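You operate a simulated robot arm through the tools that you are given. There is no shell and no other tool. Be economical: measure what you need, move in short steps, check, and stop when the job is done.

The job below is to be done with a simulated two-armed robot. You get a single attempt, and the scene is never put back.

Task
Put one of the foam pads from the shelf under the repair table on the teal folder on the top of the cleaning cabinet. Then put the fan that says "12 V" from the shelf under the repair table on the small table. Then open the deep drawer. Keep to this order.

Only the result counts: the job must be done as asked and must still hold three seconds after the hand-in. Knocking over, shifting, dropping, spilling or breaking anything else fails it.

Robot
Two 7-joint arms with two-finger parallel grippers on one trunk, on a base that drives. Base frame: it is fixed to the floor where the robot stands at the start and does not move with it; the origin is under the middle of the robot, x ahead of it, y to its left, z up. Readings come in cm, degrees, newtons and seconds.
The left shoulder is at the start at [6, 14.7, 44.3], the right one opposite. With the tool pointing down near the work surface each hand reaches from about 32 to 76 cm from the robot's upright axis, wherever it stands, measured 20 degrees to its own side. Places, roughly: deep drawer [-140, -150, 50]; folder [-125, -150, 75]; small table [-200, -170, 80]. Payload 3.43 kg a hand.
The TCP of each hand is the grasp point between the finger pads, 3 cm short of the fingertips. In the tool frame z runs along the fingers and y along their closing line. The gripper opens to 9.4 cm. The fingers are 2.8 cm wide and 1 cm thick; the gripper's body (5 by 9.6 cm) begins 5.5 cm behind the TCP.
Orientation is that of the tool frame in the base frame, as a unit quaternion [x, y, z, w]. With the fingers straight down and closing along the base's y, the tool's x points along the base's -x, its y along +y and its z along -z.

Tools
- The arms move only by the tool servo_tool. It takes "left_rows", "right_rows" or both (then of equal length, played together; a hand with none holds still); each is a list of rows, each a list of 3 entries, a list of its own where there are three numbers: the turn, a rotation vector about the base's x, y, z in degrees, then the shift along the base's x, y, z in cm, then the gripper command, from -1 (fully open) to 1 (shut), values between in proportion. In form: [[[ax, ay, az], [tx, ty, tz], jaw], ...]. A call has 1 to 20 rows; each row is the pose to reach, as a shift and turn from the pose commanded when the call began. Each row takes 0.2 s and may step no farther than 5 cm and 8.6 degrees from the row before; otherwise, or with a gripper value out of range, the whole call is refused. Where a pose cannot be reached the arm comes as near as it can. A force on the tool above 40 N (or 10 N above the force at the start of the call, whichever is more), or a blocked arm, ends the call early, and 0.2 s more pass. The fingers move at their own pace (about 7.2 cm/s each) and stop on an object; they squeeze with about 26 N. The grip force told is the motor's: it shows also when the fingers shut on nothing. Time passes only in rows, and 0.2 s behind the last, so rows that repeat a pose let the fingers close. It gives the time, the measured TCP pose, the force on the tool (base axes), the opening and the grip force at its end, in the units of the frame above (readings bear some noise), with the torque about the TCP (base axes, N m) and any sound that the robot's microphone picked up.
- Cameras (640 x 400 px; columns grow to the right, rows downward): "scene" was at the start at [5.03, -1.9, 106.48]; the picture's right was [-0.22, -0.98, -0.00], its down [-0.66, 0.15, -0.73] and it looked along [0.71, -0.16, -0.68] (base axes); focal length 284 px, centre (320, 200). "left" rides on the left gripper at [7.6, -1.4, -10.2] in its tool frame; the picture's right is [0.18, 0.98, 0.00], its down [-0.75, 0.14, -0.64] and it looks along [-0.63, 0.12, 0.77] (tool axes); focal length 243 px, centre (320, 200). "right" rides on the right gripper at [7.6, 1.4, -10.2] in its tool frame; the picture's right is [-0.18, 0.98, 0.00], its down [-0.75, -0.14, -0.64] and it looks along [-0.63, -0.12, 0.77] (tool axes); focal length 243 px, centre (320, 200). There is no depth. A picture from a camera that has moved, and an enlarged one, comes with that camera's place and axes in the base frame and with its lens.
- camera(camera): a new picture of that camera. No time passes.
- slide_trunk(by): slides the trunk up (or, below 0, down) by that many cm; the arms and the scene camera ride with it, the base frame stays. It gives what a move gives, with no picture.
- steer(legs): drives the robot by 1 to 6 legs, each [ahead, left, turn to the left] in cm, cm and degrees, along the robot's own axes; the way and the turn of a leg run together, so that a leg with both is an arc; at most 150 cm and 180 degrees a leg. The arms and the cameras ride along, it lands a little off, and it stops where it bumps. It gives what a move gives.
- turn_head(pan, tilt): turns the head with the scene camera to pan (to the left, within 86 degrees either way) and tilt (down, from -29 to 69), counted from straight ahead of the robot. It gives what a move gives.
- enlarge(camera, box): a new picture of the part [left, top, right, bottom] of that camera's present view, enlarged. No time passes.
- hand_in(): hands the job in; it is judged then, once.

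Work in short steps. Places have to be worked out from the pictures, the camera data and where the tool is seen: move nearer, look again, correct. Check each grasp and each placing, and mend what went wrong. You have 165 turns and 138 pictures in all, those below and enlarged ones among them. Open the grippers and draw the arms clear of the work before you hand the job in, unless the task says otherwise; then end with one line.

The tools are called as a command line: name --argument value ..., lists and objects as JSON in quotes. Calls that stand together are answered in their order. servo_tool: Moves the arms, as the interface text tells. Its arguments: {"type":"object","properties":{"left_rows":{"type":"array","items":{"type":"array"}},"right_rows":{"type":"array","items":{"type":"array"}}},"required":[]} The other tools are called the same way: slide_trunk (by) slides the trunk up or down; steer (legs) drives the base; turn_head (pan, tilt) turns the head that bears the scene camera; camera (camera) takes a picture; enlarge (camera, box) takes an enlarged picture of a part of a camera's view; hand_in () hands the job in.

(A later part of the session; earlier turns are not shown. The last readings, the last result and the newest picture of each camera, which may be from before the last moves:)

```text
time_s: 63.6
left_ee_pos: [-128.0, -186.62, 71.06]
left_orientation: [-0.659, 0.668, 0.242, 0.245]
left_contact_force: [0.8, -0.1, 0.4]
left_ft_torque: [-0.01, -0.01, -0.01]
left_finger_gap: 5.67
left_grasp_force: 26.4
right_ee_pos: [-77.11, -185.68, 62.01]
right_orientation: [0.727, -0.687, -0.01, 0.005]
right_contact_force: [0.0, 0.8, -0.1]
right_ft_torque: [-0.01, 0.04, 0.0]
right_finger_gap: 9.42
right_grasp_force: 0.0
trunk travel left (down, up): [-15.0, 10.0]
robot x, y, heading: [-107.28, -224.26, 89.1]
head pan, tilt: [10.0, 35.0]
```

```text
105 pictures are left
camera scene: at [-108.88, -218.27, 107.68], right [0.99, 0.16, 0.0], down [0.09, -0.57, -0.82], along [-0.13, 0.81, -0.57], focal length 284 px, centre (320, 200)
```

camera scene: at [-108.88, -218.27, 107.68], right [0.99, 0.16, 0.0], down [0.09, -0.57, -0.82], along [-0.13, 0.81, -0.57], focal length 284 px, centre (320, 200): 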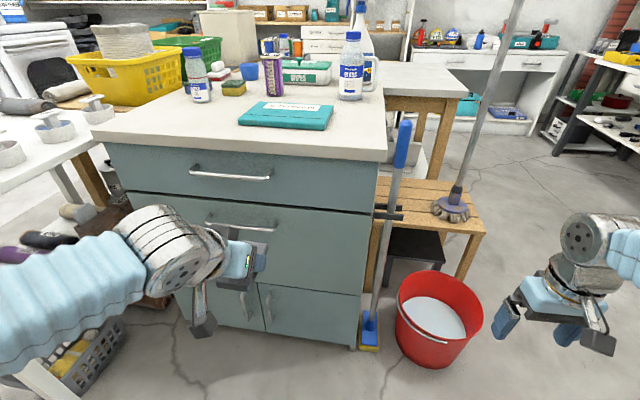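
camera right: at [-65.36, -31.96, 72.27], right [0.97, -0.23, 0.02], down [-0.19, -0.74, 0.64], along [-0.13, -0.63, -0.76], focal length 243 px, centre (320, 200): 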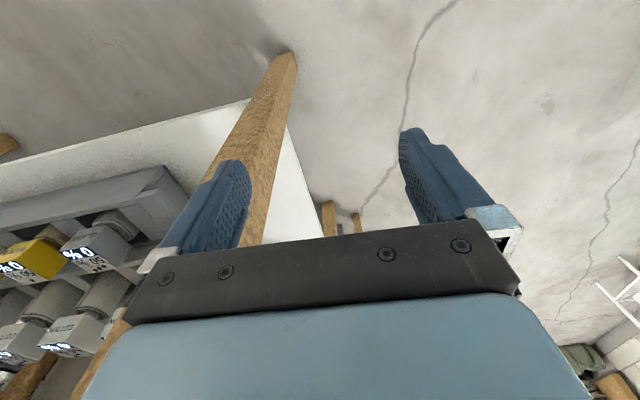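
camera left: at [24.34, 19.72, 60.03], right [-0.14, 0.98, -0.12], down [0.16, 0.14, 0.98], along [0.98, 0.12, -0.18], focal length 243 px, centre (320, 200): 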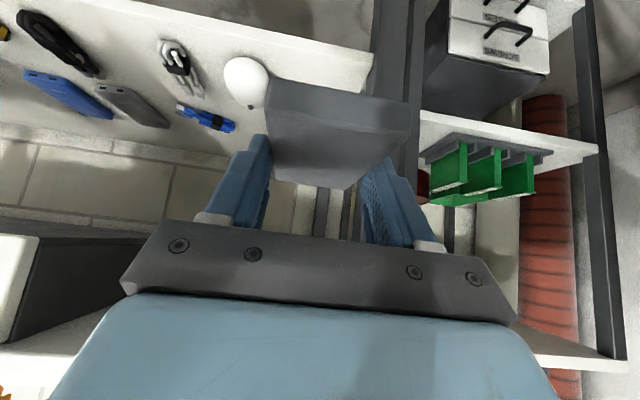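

The folder's corners give centre ≈[-128, -148], ~21×16 cm, with nothing on it. I raise the trunk and the left hand above the top, then move forward a bit.

slide_trunk --by 10

servo_tool --left_rows '[[[0, 0, 0], [0, 0, 4], 1], [[0, 0, 0], [0, 0, 8], 1], [[0, 0, 0], [0, 0, 12], 1], [[0, 0, 0], [0, 0, 16], 1]]'

steer --legs '[[9, 0, 0]]'

camera --camera "scene"

camera --camera "left"

```text
time_s: 65.0
left_ee_pos: [-128.04, -186.8, 81.07]
left_orientation: [-0.659, 0.668, 0.242, 0.246]
left_contact_force: [0.7, -0.3, -0.4]
left_ft_torque: [-0.02, 0.03, -0.01]
left_finger_gap: 5.66
left_grasp_force: 25.6
right_ee_pos: [-76.99, -185.61, 72.04]
right_orientation: [0.727, -0.686, -0.01, 0.005]
right_contact_force: [-0.1, 0.2, -0.4]
right_ft_torque: [0.04, -0.02, 0.02]
right_finger_gap: 9.41
right_grasp_force: 0.0
trunk travel left (down, up): [-25.0, 0.0]
robot x, y, heading: [-107.41, -224.12, 89.1]
head pan, tilt: [10.0, 35.0]
```

```text
time_s: 66.0
left_ee_pos: [-127.94, -186.76, 97.2]
left_orientation: [-0.659, 0.668, 0.242, 0.245]
left_contact_force: [0.1, 0.9, -0.2]
left_ft_torque: [-0.01, 0.03, -0.01]
left_finger_gap: 5.67
left_grasp_force: 26.2
right_ee_pos: [-77.1, -185.66, 71.93]
right_orientation: [0.727, -0.686, -0.009, 0.006]
right_contact_force: [0.6, 0.6, -0.2]
right_ft_torque: [-0.03, 0.02, 0.01]
right_finger_gap: 9.39
right_grasp_force: 0.0
trunk travel left (down, up): [-25.0, 0.0]
robot x, y, heading: [-107.53, -223.76, 89.3]
head pan, tilt: [10.0, 35.0]
```

```text
time_s: 67.1
left_ee_pos: [-127.95, -178.02, 96.98]
left_orientation: [-0.659, 0.669, 0.242, 0.246]
left_contact_force: [0.2, -1.1, -0.2]
left_ft_torque: [0.02, 0.01, 0.01]
left_finger_gap: 5.66
left_grasp_force: 26.0
right_ee_pos: [-77.07, -176.75, 72.0]
right_orientation: [0.727, -0.686, -0.01, 0.005]
right_contact_force: [0.2, 0.6, 0.2]
right_ft_torque: [0.0, 0.0, 0.0]
right_finger_gap: 9.41
right_grasp_force: 0.0
trunk travel left (down, up): [-25.0, 0.0]
robot x, y, heading: [-107.3, -214.8, 89.3]
head pan, tilt: [10.0, 35.0]
```

```text
104 pictures are left
camera scene: at [-108.78, -209.31, 117.68], right [0.99, 0.16, 0.0], down [0.09, -0.57, -0.82], along [-0.13, 0.81, -0.57], focal length 284 px, centre (320, 200)
```

scene: 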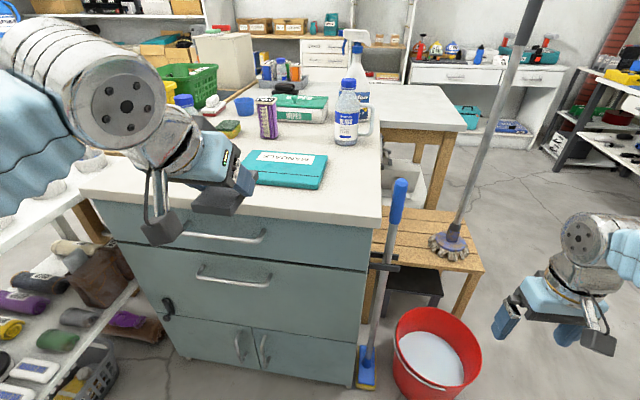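

```text
103 pictures are left
camera left: at [-126.69, -190.33, 100.02], right [-0.98, -0.13, -0.12], down [-0.14, 0.16, 0.98], along [-0.11, 0.98, -0.18], focal length 243 px, centre (320, 200)
```

left: 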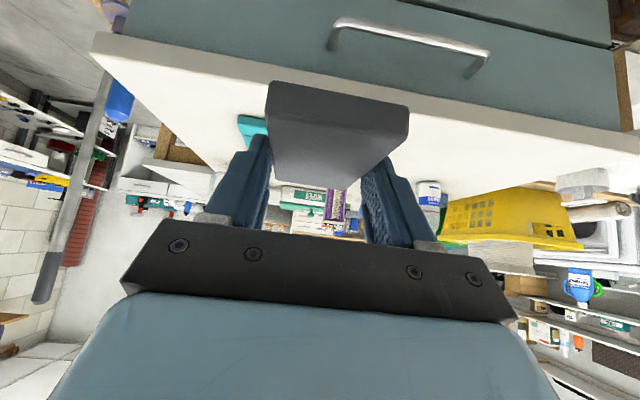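

Refined by parallax: folder top z≈84.4, spanning x −136…−117, y −158…−141. I extend the left hand over it at z≈93.

servo_tool --left_rows '[[[0, 0, 0], [0, 4, 0], 1], [[0, 0, 0], [0.5, 8, 0], 1], [[0, 0, 0], [1, 12, 0], 1], [[0, 0, 0], [1, 16, 0], 1], [[0, 0, 0], [1, 20, 0], 1], [[0, 0, 0], [1, 24, -1], 1], [[0, 0, 0], [1, 26, -4], 1], [[0, 0, 0], [1, 26, -4], 1]]'

camera --camera "scene"

camera --camera "left"

```text
time_s: 68.9
left_ee_pos: [-127.16, -151.83, 92.76]
left_orientation: [-0.658, 0.668, 0.243, 0.246]
left_contact_force: [0.1, 0.5, 0.4]
left_ft_torque: [0.04, 0.0, 0.0]
left_finger_gap: 5.66
left_grasp_force: 25.6
right_ee_pos: [-77.14, -176.61, 72.05]
right_orientation: [0.727, -0.686, -0.01, 0.006]
right_contact_force: [0.1, -0.2, -0.2]
right_ft_torque: [-0.02, -0.01, 0.02]
right_finger_gap: 9.4
right_grasp_force: 0.1
trunk travel left (down, up): [-25.0, 0.0]
robot x, y, heading: [-107.49, -214.85, 89.1]
head pan, tilt: [10.0, 35.0]
```

```text
102 pictures are left
camera scene: at [-108.78, -209.26, 117.67], right [0.99, 0.16, 0.0], down [0.09, -0.57, -0.82], along [-0.13, 0.81, -0.57], focal length 284 px, centre (320, 200)
```

scene: 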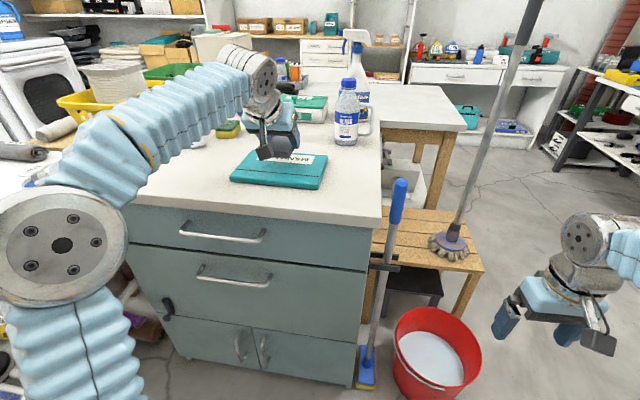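

```text
101 pictures are left
camera left: at [-125.86, -164.31, 95.76], right [-0.98, -0.13, -0.12], down [-0.14, 0.16, 0.98], along [-0.11, 0.98, -0.18], focal length 243 px, centre (320, 200)
```

left: 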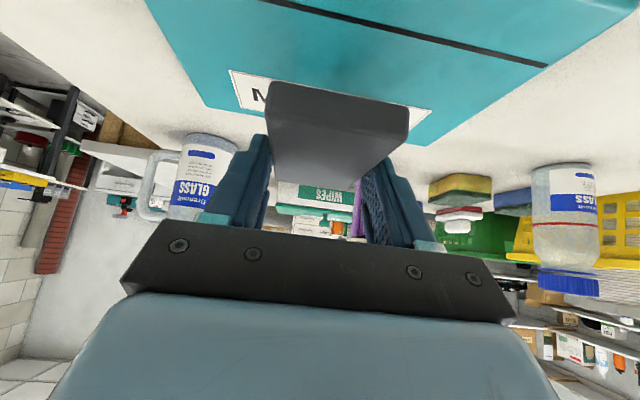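

Folder back edge ≈−142, so I shift the pad back 1 cm to centre it and lower until it nearly touches.

servo_tool --left_rows '[[[0, 0, 0], [0, -1, -1.5], 1], [[0, 0, 0], [0, -1, -3], 1], [[0, 0, 0], [0, -1, -4], 1], [[0, 0, 0], [0, -1, -4.5], 1], [[0, 0, 0], [0, -1, -4.5], 1]]'

camera --camera "left"

enlarge --camera "scene" --box '[200, 90, 360, 210]'

```text
time_s: 70.1
left_ee_pos: [-126.8, -152.82, 88.82]
left_orientation: [-0.658, 0.668, 0.244, 0.247]
left_contact_force: [-2.4, 4.4, 15.3]
left_ft_torque: [0.3, 0.08, -0.09]
left_finger_gap: 5.65
left_grasp_force: 26.2
right_ee_pos: [-77.01, -176.82, 72.07]
right_orientation: [0.727, -0.687, -0.01, 0.005]
right_contact_force: [0.1, -1.1, -0.2]
right_ft_torque: [0.02, -0.02, 0.0]
right_finger_gap: 9.4
right_grasp_force: 0.1
trunk travel left (down, up): [-25.0, 0.0]
robot x, y, heading: [-107.62, -214.69, 89.4]
head pan, tilt: [10.0, 35.0]
```

```text
100 pictures are left
camera left: at [-125.68, -165.36, 91.62], right [-0.98, -0.13, -0.12], down [-0.14, 0.15, 0.98], along [-0.11, 0.98, -0.17], focal length 243 px, centre (320, 200)
```

left: 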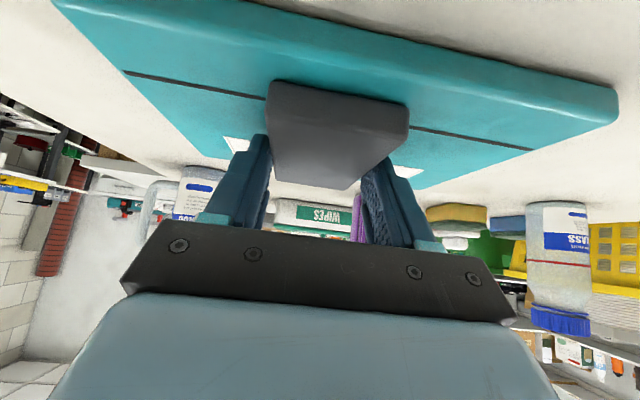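

```text
3.33 times, centred on (280, 150) of scene
camera zoom: at [-108.76, -209.34, 117.7], right [0.99, 0.16, 0.0], down [0.09, -0.57, -0.82], along [-0.13, 0.81, -0.57], focal length 947 px, centre (453, 367)
```

zoom: 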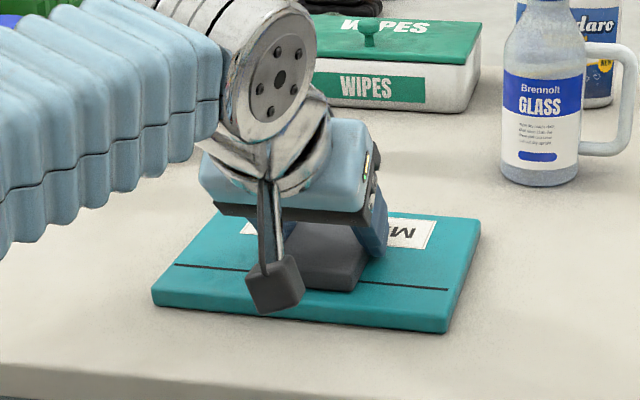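

The pad is resting on the folder (15 N upward). I ease up slightly, open, and lift straight up.

servo_tool --left_rows '[[[0, 0, 0], [0, 0, 0.3], 1], [[0, 0, 0], [0, 0, 0.3], -0.4], [[0, 0, 0], [0, 0, 0.3], -0.7], [[0, 0, 0], [0, 0, 0.3], -0.7], [[0, 0, 0], [0, 0, 2], -0.7], [[0, 0, 0], [0, 0, 5], -0.7], [[0, 0, 0], [0, -3, 8], -0.7]]'

camera --camera "left"

enlarge --camera "scene" --box '[200, 90, 360, 210]'

```text
time_s: 71.7
left_ee_pos: [-126.71, -155.66, 96.49]
left_orientation: [-0.66, 0.668, 0.242, 0.246]
left_contact_force: [1.5, 0.9, -1.0]
left_ft_torque: [0.0, -0.02, -0.03]
left_finger_gap: 8.0
left_grasp_force: 0.0
right_ee_pos: [-77.05, -176.7, 72.04]
right_orientation: [0.728, -0.686, -0.01, 0.005]
right_contact_force: [-0.1, 0.3, -0.1]
right_ft_torque: [0.0, -0.05, 0.0]
right_finger_gap: 9.37
right_grasp_force: 0.0
trunk travel left (down, up): [-25.0, 0.0]
robot x, y, heading: [-107.3, -215.06, 89.4]
head pan, tilt: [10.0, 35.0]
```

```text
98 pictures are left
camera left: at [-125.55, -168.19, 99.36], right [-0.98, -0.13, -0.12], down [-0.14, 0.16, 0.98], along [-0.11, 0.98, -0.18], focal length 243 px, centre (320, 200)
```

left: 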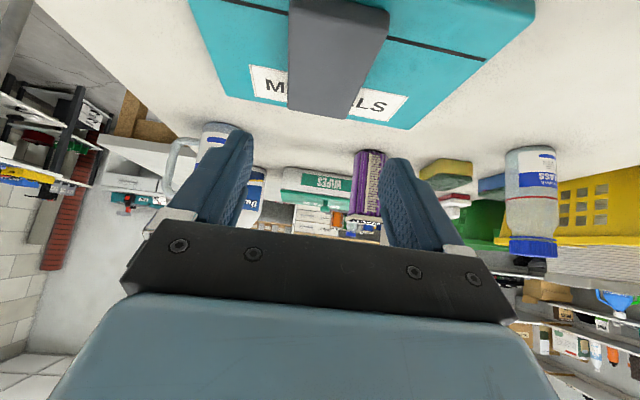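

```text
3.33 times, centred on (280, 150) of scene
camera zoom: at [-108.77, -209.23, 117.67], right [0.99, 0.16, 0.0], down [0.09, -0.57, -0.82], along [-0.13, 0.81, -0.57], focal length 947 px, centre (453, 367)
```

zoom: 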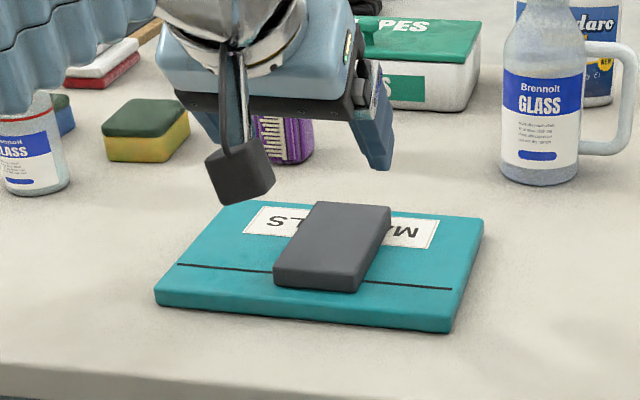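

The pad lies flat on the folder and is released. I retract the left arm to its travel pose.

servo_tool --left_rows '[[[0, 0, 0], [0, -4, 2], -0.7], [[0, 0, 0], [0, -8.5, 3], -0.7], [[0, 0, 0], [0, -13, 3], -0.7], [[0, 0, 0], [-0.5, -17.5, 3], -0.7], [[0, 0, 0], [-1, -22, 2], -0.7]]'

turn_head --pan 55 --tilt 35

camera --camera "scene"

```text
time_s: 72.9
left_ee_pos: [-128.17, -177.59, 98.38]
left_orientation: [-0.66, 0.668, 0.242, 0.244]
left_contact_force: [0.5, 1.0, 0.1]
left_ft_torque: [0.01, -0.02, -0.02]
left_finger_gap: 8.0
left_grasp_force: 0.1
right_ee_pos: [-77.08, -176.78, 71.92]
right_orientation: [0.727, -0.687, -0.01, 0.006]
right_contact_force: [0.1, -0.1, -0.6]
right_ft_torque: [-0.02, -0.04, -0.02]
right_finger_gap: 9.4
right_grasp_force: 0.0
trunk travel left (down, up): [-25.0, 0.0]
robot x, y, heading: [-107.36, -214.93, 89.2]
head pan, tilt: [10.0, 35.0]
```

```text
time_s: 74.0
left_ee_pos: [-128.08, -177.58, 98.49]
left_orientation: [-0.659, 0.669, 0.242, 0.246]
left_contact_force: [0.6, -0.2, -0.9]
left_ft_torque: [-0.01, -0.03, -0.01]
left_finger_gap: 7.98
left_grasp_force: 0.1
right_ee_pos: [-76.99, -176.52, 71.98]
right_orientation: [0.727, -0.686, -0.01, 0.006]
right_contact_force: [0.0, -0.3, -0.9]
right_ft_torque: [0.04, -0.03, -0.02]
right_finger_gap: 9.42
right_grasp_force: 0.0
trunk travel left (down, up): [-25.0, 0.0]
robot x, y, heading: [-107.17, -215.09, 89.2]
head pan, tilt: [55.0, 35.0]
```

```text
96 pictures are left
camera scene: at [-114.5, -212.83, 117.68], right [0.58, 0.81, 0.0], down [0.47, -0.34, -0.82], along [-0.66, 0.48, -0.57], focal length 284 px, centre (320, 200)
```

scene: 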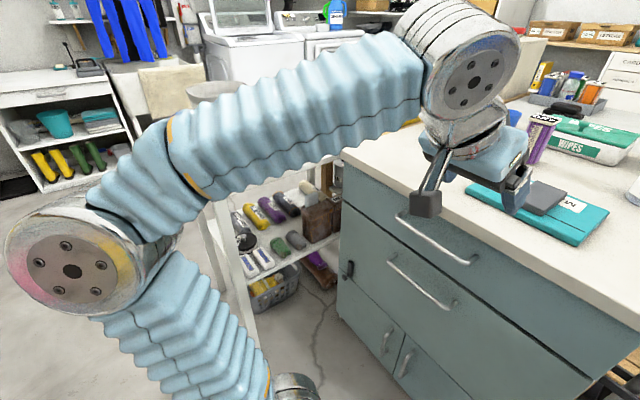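

Now return for the fan: back off, strafe right into the aisle, turn to face the repair table side, and strafe left partway.

steer --legs '[[-10, 0, 0], [0, -100, 0], [0, 0, -89], [0, 140, 0]]'

turn_head --pan 20 --tilt 40

camera --camera "scene"

```text
time_s: 90.4
left_ee_pos: [25.81, -61.56, 98.37]
left_orientation: [-0.018, 0.938, 0.006, 0.345]
left_contact_force: [0.4, 0.4, 0.1]
left_ft_torque: [-0.02, -0.03, 0.03]
left_finger_gap: 8.0
left_grasp_force: 0.0
right_ee_pos: [29.26, -112.49, 72.09]
right_orientation: [-0.055, 0.998, 0.011, 0.002]
right_contact_force: [0.2, -0.2, -0.1]
right_ft_torque: [0.02, -0.02, 0.0]
right_finger_gap: 9.39
right_grasp_force: 0.0
trunk travel left (down, up): [-25.0, 0.0]
robot x, y, heading: [-10.54, -84.25, 2.2]
head pan, tilt: [55.0, 35.0]
```

```text
time_s: 91.4
left_ee_pos: [25.86, -61.55, 98.57]
left_orientation: [-0.018, 0.938, 0.006, 0.345]
left_contact_force: [0.1, 0.3, -0.8]
left_ft_torque: [0.03, -0.02, -0.01]
left_finger_gap: 7.97
left_grasp_force: 0.0
right_ee_pos: [29.26, -112.44, 71.97]
right_orientation: [-0.055, 0.998, 0.011, 0.003]
right_contact_force: [-0.1, 0.5, -0.3]
right_ft_torque: [-0.02, 0.0, 0.01]
right_finger_gap: 9.42
right_grasp_force: 0.1
trunk travel left (down, up): [-25.0, 0.0]
robot x, y, heading: [-10.13, -84.15, 2.1]
head pan, tilt: [20.0, 40.0]
```

```text
95 pictures are left
camera scene: at [-5.66, -81.17, 116.92], right [0.38, -0.93, 0.0], down [-0.6, -0.24, -0.77], along [0.71, 0.29, -0.64], focal length 284 px, centre (320, 200)
```

scene: 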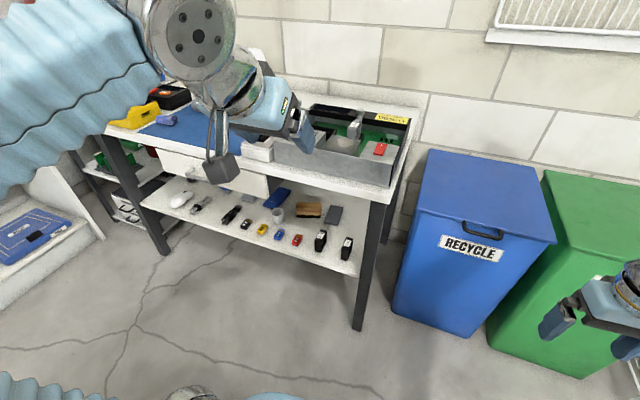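

Next I strafe on to y≈−45, advance a little, and lower the trunk to the shelf-working height.

steer --legs '[[0, 40, -2], [9, 0, 0]]'

slide_trunk --by -24

turn_head --pan -30 --tilt 40

camera --camera "scene"

camera --camera "right"

```text
time_s: 94.6
left_ee_pos: [34.54, -22.45, 98.43]
left_orientation: [-0.003, 0.938, 0.002, 0.345]
left_contact_force: [-0.5, 0.3, -0.3]
left_ft_torque: [0.01, 0.01, -0.01]
left_finger_gap: 8.01
left_grasp_force: 0.0
right_ee_pos: [36.69, -73.42, 72.07]
right_orientation: [-0.04, 0.999, 0.011, 0.002]
right_contact_force: [-0.3, -0.2, 0.3]
right_ft_torque: [0.01, -0.02, -0.01]
right_finger_gap: 9.4
right_grasp_force: 0.1
trunk travel left (down, up): [-25.0, 0.0]
robot x, y, heading: [-1.98, -43.76, 0.3]
head pan, tilt: [20.0, 40.0]
```

```text
time_s: 97.1
left_ee_pos: [34.69, -22.41, 74.36]
left_orientation: [-0.003, 0.938, 0.001, 0.346]
left_contact_force: [0.9, 0.4, -0.1]
left_ft_torque: [0.02, -0.04, 0.0]
left_finger_gap: 8.0
left_grasp_force: 0.1
right_ee_pos: [36.61, -73.34, 47.98]
right_orientation: [-0.039, 0.999, 0.01, 0.003]
right_contact_force: [-0.1, 0.1, 0.3]
right_ft_torque: [-0.03, -0.02, 0.0]
right_finger_gap: 9.37
right_grasp_force: 0.1
trunk travel left (down, up): [-1.0, 24.0]
robot x, y, heading: [-2.02, -43.86, 0.5]
head pan, tilt: [20.0, 40.0]
```

```text
time_s: 98.3
left_ee_pos: [34.57, -22.35, 74.49]
left_orientation: [-0.003, 0.939, 0.001, 0.345]
left_contact_force: [-0.3, -0.1, 1.0]
left_ft_torque: [-0.04, -0.04, -0.02]
left_finger_gap: 8.0
left_grasp_force: 0.0
right_ee_pos: [36.69, -73.51, 47.99]
right_orientation: [-0.04, 0.999, 0.01, 0.003]
right_contact_force: [0.3, -0.5, -0.3]
right_ft_torque: [-0.03, 0.01, 0.03]
right_finger_gap: 9.37
right_grasp_force: 0.0
trunk travel left (down, up): [-1.0, 24.0]
robot x, y, heading: [-1.95, -43.71, 0.6]
head pan, tilt: [-30.0, 40.0]
```

```text
94 pictures are left
camera scene: at [2.06, -48.28, 92.92], right [-0.49, -0.87, 0.0], down [-0.56, 0.32, -0.77], along [0.67, -0.38, -0.64], focal length 284 px, centre (320, 200)
```

scene: 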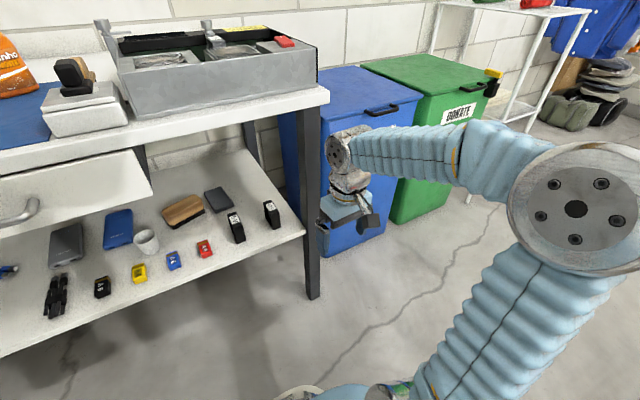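

```text
93 pictures are left
camera right: at [28.77, -72.83, 58.24], right [0.11, 0.99, 0.02], down [0.76, -0.1, 0.64], along [0.64, -0.05, -0.76], focal length 243 px, centre (320, 200)
```

right: 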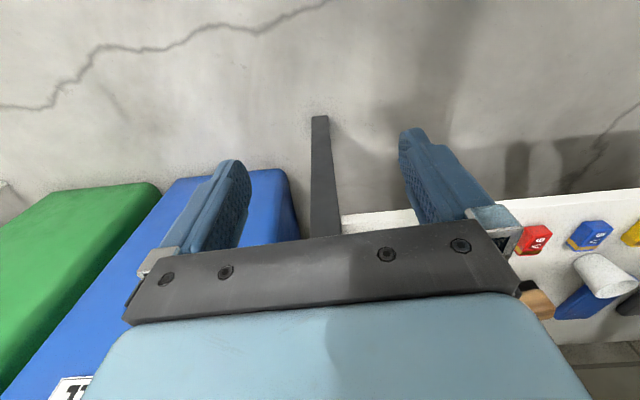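

The right hand is opposite the table leg; the fans are left of it. I enlarge the fans in the scene view.

enlarge --camera "scene" --box '[190, 170, 310, 245]'

```text
5.33 times, centred on (250, 208) of scene
camera zoom: at [2.06, -48.28, 92.92], right [-0.49, -0.87, 0.0], down [-0.56, 0.32, -0.77], along [0.67, -0.38, -0.64], focal length 1515 px, centre (693, 160)
```

zoom: 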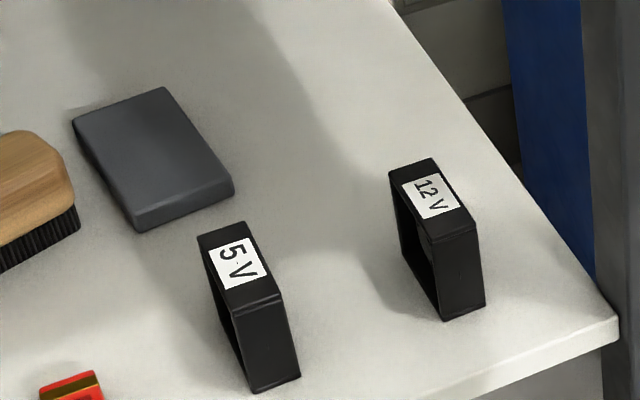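

Fan 12 V measured: x 56.5–62.4, y −64.3…−66.7, z 36–41.9, aligned with the axes; table leg begins at y≈−71. I tilt the right hand 35° forward, square it up and place it in front of the fan.

servo_tool --right_rows '[[[0.1, -7, -1], [0, 1.6, 2], -0.3], [[0.2, -14, -2], [0, 3.2, 4], -0.3], [[0.3, -21, -3], [1, 4.8, 5], -0.3], [[0.4, -28, -4], [2, 6.4, 5], -0.3], [[0.4, -35, -4.7], [4, 8.2, 5], -0.3], [[0.4, -35, -4.7], [4, 8.2, 5], -0.3]]'

camera --camera "right"

camera --camera "scene"

```text
time_s: 99.7
left_ee_pos: [34.56, -22.3, 74.47]
left_orientation: [-0.003, 0.939, 0.001, 0.345]
left_contact_force: [0.4, 0.4, -0.3]
left_ft_torque: [-0.01, -0.01, 0.01]
left_finger_gap: 7.99
left_grasp_force: 0.1
right_ee_pos: [40.66, -65.29, 53.03]
right_orientation: [0.001, 0.953, 0.001, 0.304]
right_contact_force: [-0.6, -0.4, 0.6]
right_ft_torque: [0.0, 0.04, 0.01]
right_finger_gap: 6.11
right_grasp_force: 0.0
trunk travel left (down, up): [-1.0, 24.0]
robot x, y, heading: [-1.91, -43.89, 0.3]
head pan, tilt: [-30.0, 40.0]
```

```text
91 pictures are left
camera right: at [28.36, -63.92, 56.95], right [0.15, 0.98, 0.11], down [0.24, -0.14, 0.96], along [0.96, -0.12, -0.26], focal length 243 px, centre (320, 200)
```

right: 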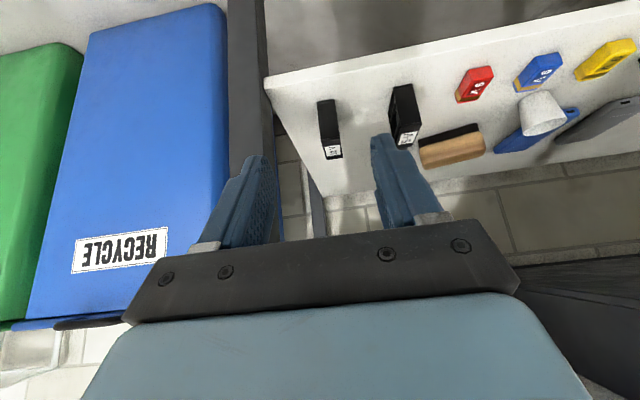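

```text
90 pictures are left
camera scene: at [2.06, -48.29, 92.92], right [-0.49, -0.87, 0.0], down [-0.56, 0.32, -0.77], along [0.67, -0.38, -0.64], focal length 284 px, centre (320, 200)
```

scene: 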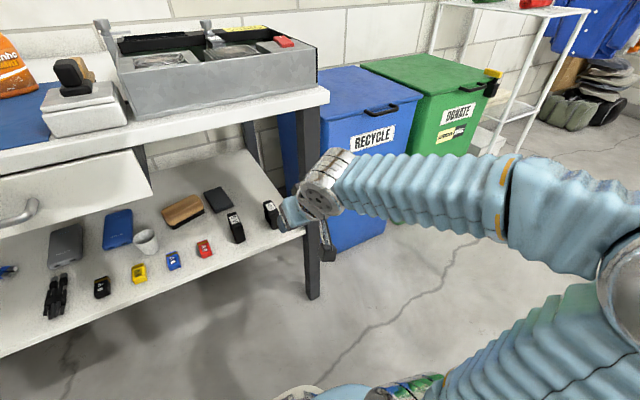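

The wrist view agrees: fan at y≈−65.2, leg inner face ≈−71.3. I advance so the fingers straddle the fan, stopping a little above and short of final.

servo_tool --right_rows '[[[0, 0, 0], [3.5, 0.1, -2], -0.3], [[0, 0, 0], [7, 0.2, -4], -0.3], [[0, 0, 0], [10, 0.2, -6], -0.3], [[0, 0, 0], [13, 0.2, -8], -0.3], [[0, 0, 0], [15, 0.2, -9.5], -0.3], [[0, 0, 0], [15, 0.2, -9.5], -0.3]]'

camera --camera "right"

enlarge --camera "scene" --box '[200, 150, 360, 270]'

```text
time_s: 101.1
left_ee_pos: [34.53, -22.4, 74.43]
left_orientation: [-0.004, 0.938, 0.001, 0.345]
left_contact_force: [0.0, -0.3, -0.9]
left_ft_torque: [0.03, -0.03, -0.01]
left_finger_gap: 8.0
left_grasp_force: 0.0
right_ee_pos: [55.64, -65.06, 43.49]
right_orientation: [-0.001, 0.953, 0.001, 0.303]
right_contact_force: [1.1, 0.5, -0.7]
right_ft_torque: [0.01, -0.02, -0.03]
right_finger_gap: 6.09
right_grasp_force: 0.0
trunk travel left (down, up): [-1.0, 24.0]
robot x, y, heading: [-2.49, -44.22, 0.3]
head pan, tilt: [-30.0, 40.0]
```

```text
89 pictures are left
camera right: at [43.38, -63.67, 47.44], right [0.15, 0.98, 0.11], down [0.24, -0.14, 0.96], along [0.96, -0.12, -0.26], focal length 243 px, centre (320, 200)
```

right: 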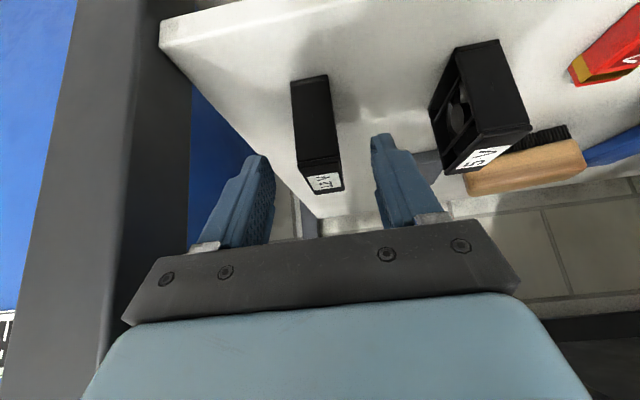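

```text
3.33 times, centred on (280, 210) of scene
camera zoom: at [2.06, -48.28, 92.92], right [-0.49, -0.87, 0.0], down [-0.56, 0.32, -0.77], along [0.67, -0.38, -0.64], focal length 947 px, centre (453, 167)
```

zoom: 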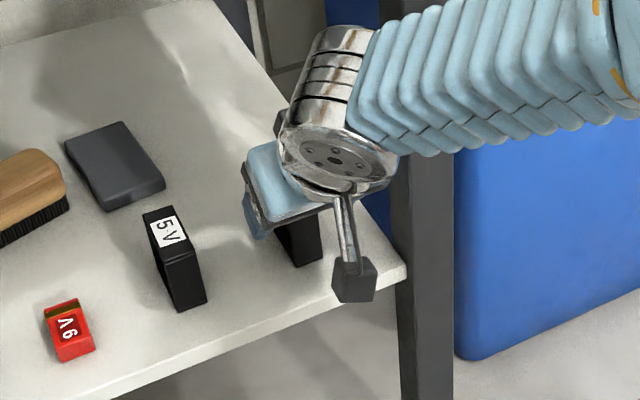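

The fan sits between the fingers. I shift 0.3 cm away from the leg and go in the last 3 cm.

servo_tool --right_rows '[[[0, 0, 0], [1.5, 0.3, -1.5], -0.3], [[0, 0, 0], [3, 0.3, -2.8], -0.3], [[0, 0, 0], [3.2, 0.3, -3.1], -0.3], [[0, 0, 0], [3.2, 0.3, -3.1], -0.3]]'

camera --camera "right"

```text
time_s: 102.1
left_ee_pos: [34.55, -22.4, 74.45]
left_orientation: [-0.003, 0.939, 0.001, 0.345]
left_contact_force: [0.2, -0.8, 0.8]
left_ft_torque: [0.03, 0.0, 0.01]
left_finger_gap: 8.01
left_grasp_force: 0.1
right_ee_pos: [58.82, -64.65, 40.42]
right_orientation: [-0.001, 0.953, 0.002, 0.304]
right_contact_force: [0.3, -1.0, 0.0]
right_ft_torque: [0.0, -0.03, -0.02]
right_finger_gap: 6.11
right_grasp_force: 0.0
trunk travel left (down, up): [-1.0, 24.0]
robot x, y, heading: [-2.34, -43.61, 0.7]
head pan, tilt: [-30.0, 40.0]
```

```text
87 pictures are left
camera right: at [46.55, -63.34, 44.45], right [0.15, 0.98, 0.11], down [0.24, -0.14, 0.96], along [0.96, -0.12, -0.26], focal length 243 px, centre (320, 200)
```

right: 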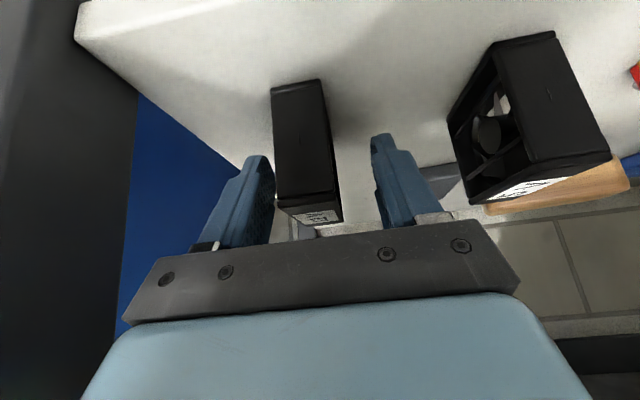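

The fan lies toward the −y finger, so I centre by 0.5 cm while closing.

servo_tool --right_rows '[[[0, 0, 0], [0, -0.3, 0], 0], [[0, 0, 0], [0, -0.5, 0], 0.2], [[0, 0, 0], [0, -0.6, 0], 0.4], [[0, 0, 0], [0, -0.6, 0], 1], [[0, 0, 0], [0, -0.6, 0], 1], [[0, 0, 0], [0, -0.6, 0], 1]]'

camera --camera "right"

```text
time_s: 103.5
left_ee_pos: [34.6, -22.35, 74.53]
left_orientation: [-0.003, 0.939, 0.001, 0.345]
left_contact_force: [0.7, 0.1, -0.1]
left_ft_torque: [0.0, -0.03, 0.0]
left_finger_gap: 7.98
left_grasp_force: 0.2
right_ee_pos: [58.65, -65.29, 40.51]
right_orientation: [-0.001, 0.953, 0.002, 0.304]
right_contact_force: [1.7, 1.0, 4.0]
right_ft_torque: [-0.03, 0.01, -0.01]
right_finger_gap: 2.91
right_grasp_force: 25.6
trunk travel left (down, up): [-1.0, 24.0]
robot x, y, heading: [-2.46, -44.05, 0.7]
head pan, tilt: [-30.0, 40.0]
```

```text
86 pictures are left
camera right: at [46.55, -63.89, 44.41], right [0.15, 0.98, 0.11], down [0.24, -0.14, 0.96], along [0.96, -0.12, -0.26], focal length 243 px, centre (320, 200)
```

right: 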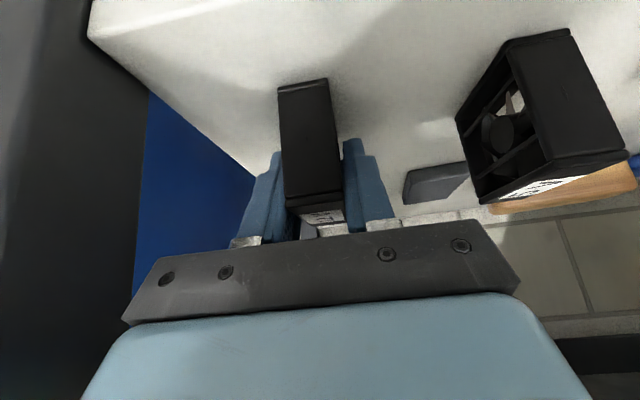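

Gripped (gap 2.9 cm, 26 N). I lift 3 cm straight up, then retreat along the approach line.

servo_tool --right_rows '[[[0, 0, 0], [0, 0, 1.5], 1], [[0, 0, 0], [0, 0, 3], 1], [[0, 0, 0], [-3, 0.3, 4.5], 1], [[0, 0, 0], [-6, 0.3, 6], 1], [[0, 0, 0], [-9.5, 0.3, 8], 1], [[0, 0, 0], [-13, 0.3, 10], 1], [[0, 0, 0], [-16.5, 0.3, 12], 1], [[0, 0, 0], [-20, 0.3, 14], 1], [[0, 0, 0], [-22, 0.3, 16], 1]]'

camera --camera "right"

camera --camera "scene"

```text
time_s: 105.5
left_ee_pos: [34.61, -22.41, 74.47]
left_orientation: [-0.003, 0.939, 0.001, 0.345]
left_contact_force: [0.3, -0.6, -0.4]
left_ft_torque: [0.01, 0.02, 0.01]
left_finger_gap: 7.98
left_grasp_force: 0.1
right_ee_pos: [36.9, -65.08, 56.48]
right_orientation: [-0.002, 0.953, 0.002, 0.304]
right_contact_force: [-0.4, 0.1, -0.1]
right_ft_torque: [0.0, -0.01, 0.02]
right_finger_gap: 2.88
right_grasp_force: 26.2
trunk travel left (down, up): [-1.0, 24.0]
robot x, y, heading: [-2.43, -43.89, 0.4]
head pan, tilt: [-30.0, 40.0]
```

```text
85 pictures are left
camera right: at [24.68, -63.7, 60.39], right [0.15, 0.98, 0.11], down [0.24, -0.14, 0.96], along [0.96, -0.12, -0.26], focal length 243 px, centre (320, 200)
```

right: 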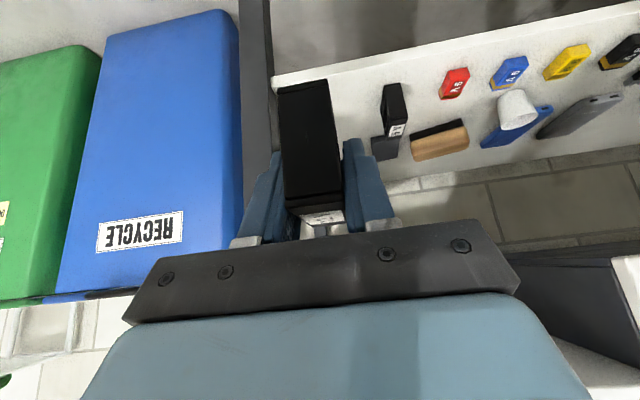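

```text
84 pictures are left
camera scene: at [2.08, -48.29, 92.92], right [-0.49, -0.87, 0.0], down [-0.56, 0.32, -0.77], along [0.67, -0.38, -0.64], focal length 284 px, centre (320, 200)
```

scene: 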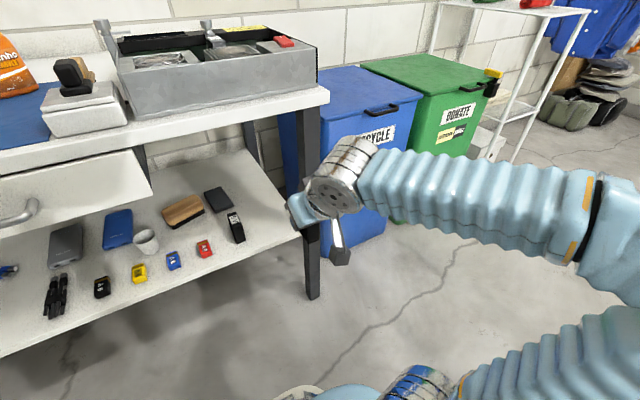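

The fan is in hand and nothing else moved. I raise the trunk and drive back along the same route toward the cabinet.

slide_trunk --by 24

steer --legs '[[-8, 0, 0], [0, -92, 0], [0, -92, 0], [0, 0, 89], [0, 85, 0]]'

turn_head --pan 75 --tilt 30

camera --camera "scene"

```text
time_s: 108.0
left_ee_pos: [34.59, -22.47, 98.43]
left_orientation: [-0.003, 0.938, 0.001, 0.345]
left_contact_force: [0.0, 0.5, -0.3]
left_ft_torque: [-0.04, -0.03, -0.01]
left_finger_gap: 8.0
left_grasp_force: 0.0
right_ee_pos: [36.9, -65.21, 80.48]
right_orientation: [0.0, 0.953, 0.002, 0.304]
right_contact_force: [-0.4, 0.0, -1.0]
right_ft_torque: [0.04, -0.02, 0.0]
right_finger_gap: 2.89
right_grasp_force: 25.8
trunk travel left (down, up): [-25.0, 0.0]
robot x, y, heading: [-1.79, -44.01, 0.6]
head pan, tilt: [-30.0, 40.0]
```

```text
time_s: 125.7
left_ee_pos: [-109.03, -192.58, 98.58]
left_orientation: [0.667, -0.66, -0.246, -0.243]
left_contact_force: [-0.3, 0.3, 0.1]
left_ft_torque: [0.01, 0.02, 0.0]
left_finger_gap: 7.98
left_grasp_force: 0.0
right_ee_pos: [-66.24, -190.25, 80.36]
right_orientation: [0.674, -0.673, -0.216, -0.214]
right_contact_force: [0.5, 0.7, -0.6]
right_ft_torque: [0.01, 0.0, -0.01]
right_finger_gap: 2.87
right_grasp_force: 26.2
trunk travel left (down, up): [-25.0, 0.0]
robot x, y, heading: [-87.06, -229.44, 90.6]
head pan, tilt: [-30.0, 40.0]
```

```text
time_s: 127.5
left_ee_pos: [-108.9, -192.55, 98.3]
left_orientation: [0.667, -0.66, -0.245, -0.243]
left_contact_force: [-0.7, 0.3, -0.3]
left_ft_torque: [0.0, -0.01, 0.0]
left_finger_gap: 7.97
left_grasp_force: 0.1
right_ee_pos: [-66.3, -190.16, 80.44]
right_orientation: [0.675, -0.673, -0.216, -0.213]
right_contact_force: [0.6, -0.3, -1.0]
right_ft_torque: [0.02, 0.0, 0.02]
right_finger_gap: 2.9
right_grasp_force: 26.2
trunk travel left (down, up): [-25.0, 0.0]
robot x, y, heading: [-87.47, -229.22, 90.4]
head pan, tilt: [75.0, 30.0]
```

```text
83 pictures are left
camera scene: at [-96.03, -230.21, 118.46], right [0.25, 0.97, 0.0], down [0.48, -0.12, -0.87], along [-0.84, 0.22, -0.5], focal length 284 px, centre (320, 200)
```

scene: 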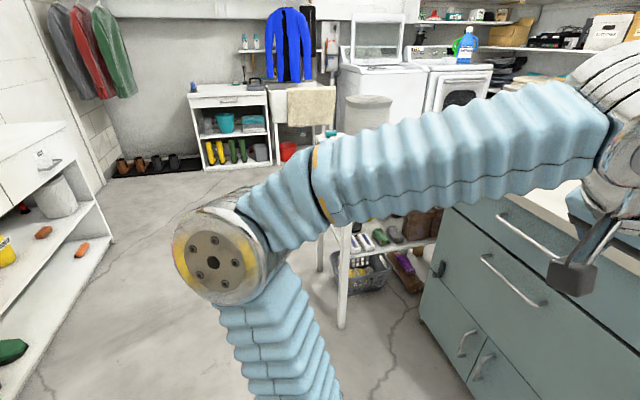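

The left arm blocks my view, so I lower the left hand and continue strafing left at y≈−238.

servo_tool --left_rows '[[[0, 0, 0], [0, -1, -5], -0.7], [[0, 0, 0], [0, -2, -10], -0.7], [[0, 0, 0], [0, -3, -15], -0.7], [[0, 0, 0], [0, -4, -20], -0.7], [[0, 0, 0], [0, -4, -25], -0.7], [[0, 0, 0], [0, -4, -30], -0.7]]'

steer --legs '[[-9, 0, 0], [0, 60, 0]]'

turn_head --pan 35 --tilt 30

camera --camera "scene"

```text
refused: row 1 steps farther than a row can; nothing moved
```

```text
time_s: 131.7
left_ee_pos: [-169.4, -202.45, 98.51]
left_orientation: [0.668, -0.659, -0.246, -0.242]
left_contact_force: [0.3, 0.0, 0.2]
left_ft_torque: [-0.03, 0.02, -0.01]
left_finger_gap: 7.99
left_grasp_force: 0.1
right_ee_pos: [-126.92, -199.88, 80.27]
right_orientation: [0.676, -0.672, -0.217, -0.213]
right_contact_force: [-0.4, -1.6, -1.3]
right_ft_torque: [-0.01, -0.04, 0.01]
right_finger_gap: 2.87
right_grasp_force: 26.7
trunk travel left (down, up): [-25.0, 0.0]
robot x, y, heading: [-147.68, -239.43, 90.9]
head pan, tilt: [75.0, 30.0]
```

```text
time_s: 132.7
left_ee_pos: [-169.52, -202.31, 98.3]
left_orientation: [0.668, -0.66, -0.245, -0.242]
left_contact_force: [0.7, 0.8, -0.6]
left_ft_torque: [-0.01, 0.02, 0.01]
left_finger_gap: 8.02
left_grasp_force: 0.0
right_ee_pos: [-126.93, -199.89, 80.36]
right_orientation: [0.675, -0.672, -0.217, -0.213]
right_contact_force: [0.4, -0.2, -0.8]
right_ft_torque: [0.01, -0.01, 0.03]
right_finger_gap: 2.87
right_grasp_force: 26.5
trunk travel left (down, up): [-25.0, 0.0]
robot x, y, heading: [-147.76, -239.0, 90.8]
head pan, tilt: [35.0, 30.0]
```

```text
82 pictures are left
camera scene: at [-153.12, -234.93, 118.46], right [0.81, 0.59, 0.0], down [0.29, -0.41, -0.87], along [-0.51, 0.7, -0.5], focal length 284 px, centre (320, 200)
```

scene: 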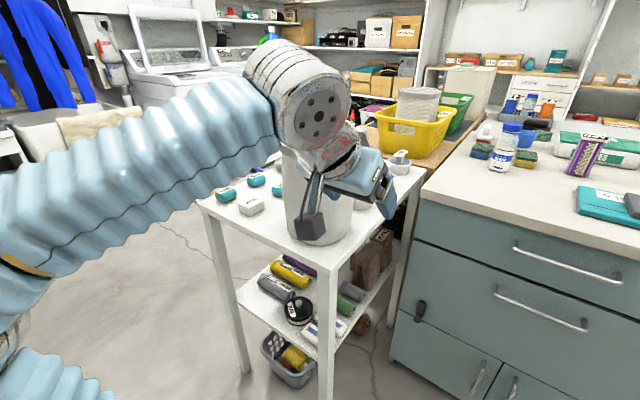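

The small table (top z≈80, x −174…−218, y −202…−140) holds a bucket and small items; my left hand hides part. I raise and pull back the left hand, then look again.

servo_tool --left_rows '[[[0, 0, 0], [1, -2, 2.5], -0.7], [[0, 0, 0], [2, -3.5, 6], -0.7], [[0, 0, 0], [3, -5, 9.5], -0.7], [[0, 0, 0], [4, -6, 13], -0.7]]'

camera --camera "scene"

camera --camera "left"

```text
time_s: 133.7
left_ee_pos: [-165.46, -208.48, 111.58]
left_orientation: [0.669, -0.659, -0.246, -0.241]
left_contact_force: [-0.3, -0.1, 0.1]
left_ft_torque: [0.0, -0.01, 0.0]
left_finger_gap: 8.01
left_grasp_force: 0.1
right_ee_pos: [-126.86, -199.89, 80.47]
right_orientation: [0.676, -0.672, -0.217, -0.213]
right_contact_force: [0.6, 0.7, 0.0]
right_ft_torque: [0.01, -0.05, -0.02]
right_finger_gap: 2.9
right_grasp_force: 25.9
trunk travel left (down, up): [-25.0, 0.0]
robot x, y, heading: [-147.67, -239.16, 90.9]
head pan, tilt: [35.0, 30.0]
```

```text
81 pictures are left
camera scene: at [-153.13, -234.93, 118.45], right [0.81, 0.58, 0.0], down [0.29, -0.41, -0.87], along [-0.51, 0.7, -0.5], focal length 284 px, centre (320, 200)
```

scene: 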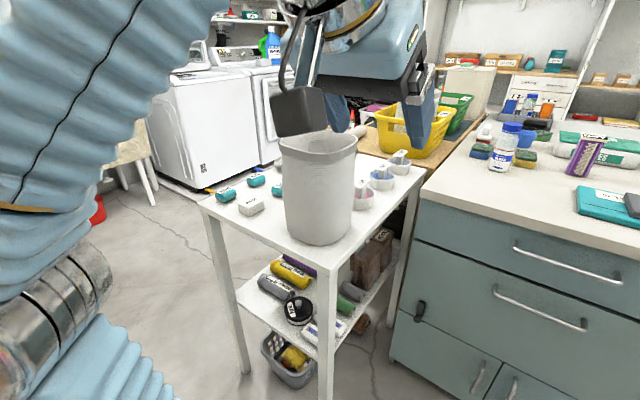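

```text
80 pictures are left
camera left: at [-163.91, -220.87, 114.45], right [-0.98, -0.15, -0.12], down [-0.14, 0.16, 0.98], along [-0.13, 0.98, -0.18], focal length 243 px, centre (320, 200)
```

left: 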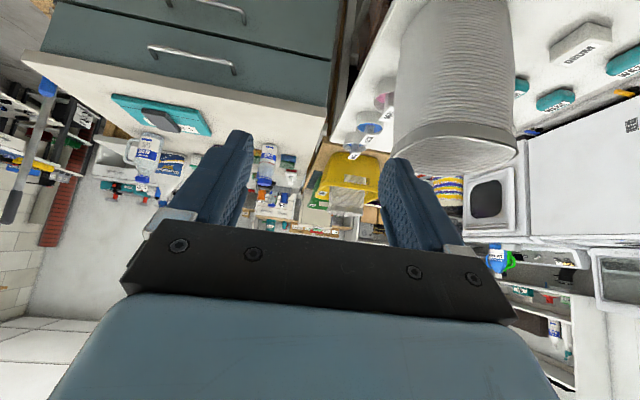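

I enlarge the table top to find a free spot.

enlarge --camera "scene" --box '[190, 120, 440, 290]'

```text
2.35 times, centred on (315, 205) of scene
camera zoom: at [-153.13, -234.93, 118.45], right [0.81, 0.58, 0.0], down [0.29, -0.41, -0.87], along [-0.51, 0.7, -0.5], focal length 668 px, centre (332, 188)
```

zoom: 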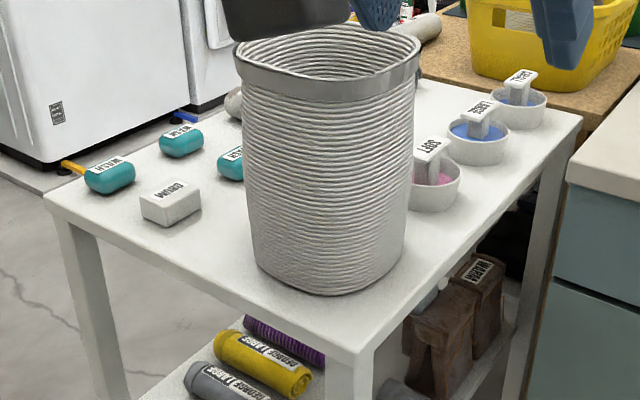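

Free area looks to be behind the bucket's left, around [-199, -170]. I raise the right hand well above the bucket rim (≈98.5) before strafing farther left for a better view.

servo_tool --right_rows '[[[0, 0, 0], [0, -1, 4.5], 1], [[0, 0, 0], [0, -1, 9], 1], [[0, 0, 0], [0, -1, 13.5], 1], [[0, 0, 0], [0, -1, 18], 1], [[0, 0, 0], [0, -1, 22.5], 1], [[0, 0, 0], [0, -1, 27], 1], [[0, 0, 0], [0, -1, 31], 1]]'

steer --legs '[[0, 30, 0]]'

turn_head --pan 0 --tilt 35

camera --camera "scene"

```text
time_s: 135.3
left_ee_pos: [-165.49, -208.32, 111.47]
left_orientation: [0.667, -0.66, -0.246, -0.243]
left_contact_force: [0.1, -0.3, 0.5]
left_ft_torque: [-0.01, -0.01, -0.01]
left_finger_gap: 8.01
left_grasp_force: 0.1
right_ee_pos: [-126.97, -200.85, 111.36]
right_orientation: [0.676, -0.672, -0.216, -0.212]
right_contact_force: [0.8, -0.3, -0.8]
right_ft_torque: [0.02, 0.02, 0.01]
right_finger_gap: 2.9
right_grasp_force: 25.7
trunk travel left (down, up): [-25.0, 0.0]
robot x, y, heading: [-147.87, -239.06, 91.0]
head pan, tilt: [35.0, 30.0]
```

```text
time_s: 137.4
left_ee_pos: [-195.72, -208.8, 111.47]
left_orientation: [0.667, -0.66, -0.245, -0.243]
left_contact_force: [0.0, 0.4, 0.5]
left_ft_torque: [0.01, 0.02, 0.0]
left_finger_gap: 8.0
left_grasp_force: 0.1
right_ee_pos: [-157.36, -201.31, 111.32]
right_orientation: [0.676, -0.671, -0.217, -0.213]
right_contact_force: [-0.2, -0.1, -1.3]
right_ft_torque: [-0.05, -0.02, 0.04]
right_finger_gap: 2.92
right_grasp_force: 26.2
trunk travel left (down, up): [-25.0, 0.0]
robot x, y, heading: [-178.24, -239.47, 90.7]
head pan, tilt: [35.0, 30.0]
```

```text
time_s: 138.4
left_ee_pos: [-195.85, -208.83, 111.64]
left_orientation: [0.668, -0.659, -0.246, -0.243]
left_contact_force: [0.8, -0.2, -0.6]
left_ft_torque: [0.01, -0.01, 0.03]
left_finger_gap: 7.99
left_grasp_force: 0.0
right_ee_pos: [-157.22, -201.34, 111.32]
right_orientation: [0.676, -0.672, -0.217, -0.213]
right_contact_force: [-0.2, 0.3, -0.9]
right_ft_torque: [0.01, 0.03, 0.01]
right_finger_gap: 2.9
right_grasp_force: 26.0
trunk travel left (down, up): [-25.0, 0.0]
robot x, y, heading: [-178.1, -239.83, 90.7]
head pan, tilt: [0.0, 35.0]
```

```text
78 pictures are left
camera scene: at [-178.36, -233.87, 117.68], right [1.0, 0.01, 0.0], down [0.01, -0.57, -0.82], along [-0.01, 0.82, -0.57], focal length 284 px, centre (320, 200)
```

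scene: 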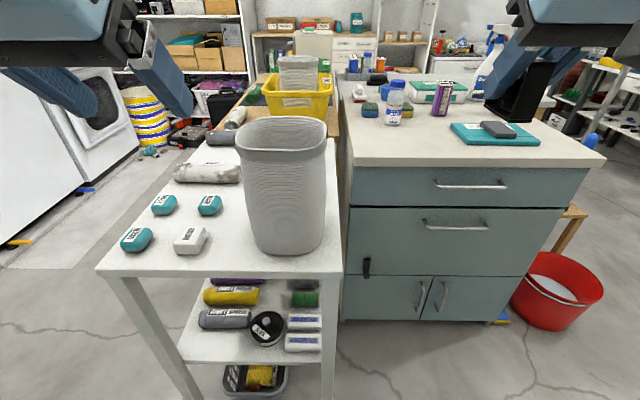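

The table's contents are now clear: free zone around x −199…−189, y −184…−168, but reaching it from this side would bring the forearm over the bucket. I'll go round to the table's open left side (−x) and face +x.

steer --legs '[[0, 100, 0], [80, 0, 0], [0, 0, -90]]'

turn_head --pan 0 --tilt 35

camera --camera "scene"

```text
time_s: 151.4
left_ee_pos: [-248.46, -142.24, 111.51]
left_orientation: [0.002, 0.938, -0.001, 0.346]
left_contact_force: [0.1, 0.8, 0.2]
left_ft_torque: [0.0, -0.01, 0.01]
left_finger_gap: 7.97
left_grasp_force: 0.0
right_ee_pos: [-241.43, -180.95, 111.26]
right_orientation: [0.004, 0.953, 0.0, 0.304]
right_contact_force: [-0.8, -1.0, -1.5]
right_ft_torque: [0.01, -0.02, -0.01]
right_finger_gap: 2.9
right_grasp_force: 26.4
trunk travel left (down, up): [-25.0, 0.0]
robot x, y, heading: [-279.35, -159.31, -0.0]
head pan, tilt: [0.0, 35.0]
```

```text
time_s: 152.0
left_ee_pos: [-248.37, -142.39, 111.51]
left_orientation: [0.002, 0.938, 0.0, 0.345]
left_contact_force: [0.8, 0.0, -0.8]
left_ft_torque: [-0.02, 0.0, -0.03]
left_finger_gap: 8.0
left_grasp_force: 0.1
right_ee_pos: [-241.49, -180.93, 111.26]
right_orientation: [0.005, 0.953, 0.0, 0.303]
right_contact_force: [-0.3, -0.1, -1.3]
right_ft_torque: [0.01, -0.03, 0.0]
right_finger_gap: 2.87
right_grasp_force: 26.1
trunk travel left (down, up): [-25.0, 0.0]
robot x, y, heading: [-279.05, -159.41, -0.5]
head pan, tilt: [0.0, 35.0]
```

```text
77 pictures are left
camera scene: at [-273.78, -159.49, 117.68], right [0.0, -1.0, 0.0], down [-0.57, 0.0, -0.82], along [0.82, 0.0, -0.57], focal length 284 px, centre (320, 200)
```

scene: 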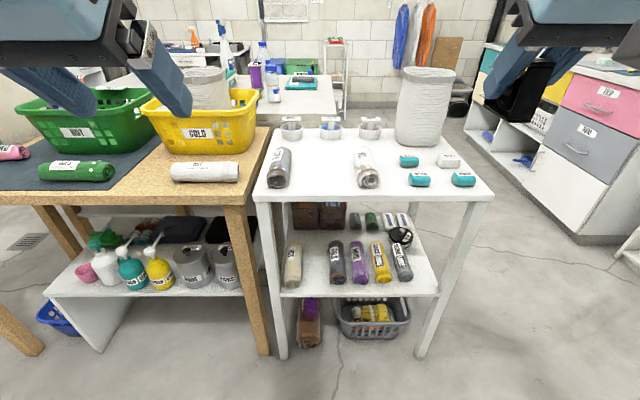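

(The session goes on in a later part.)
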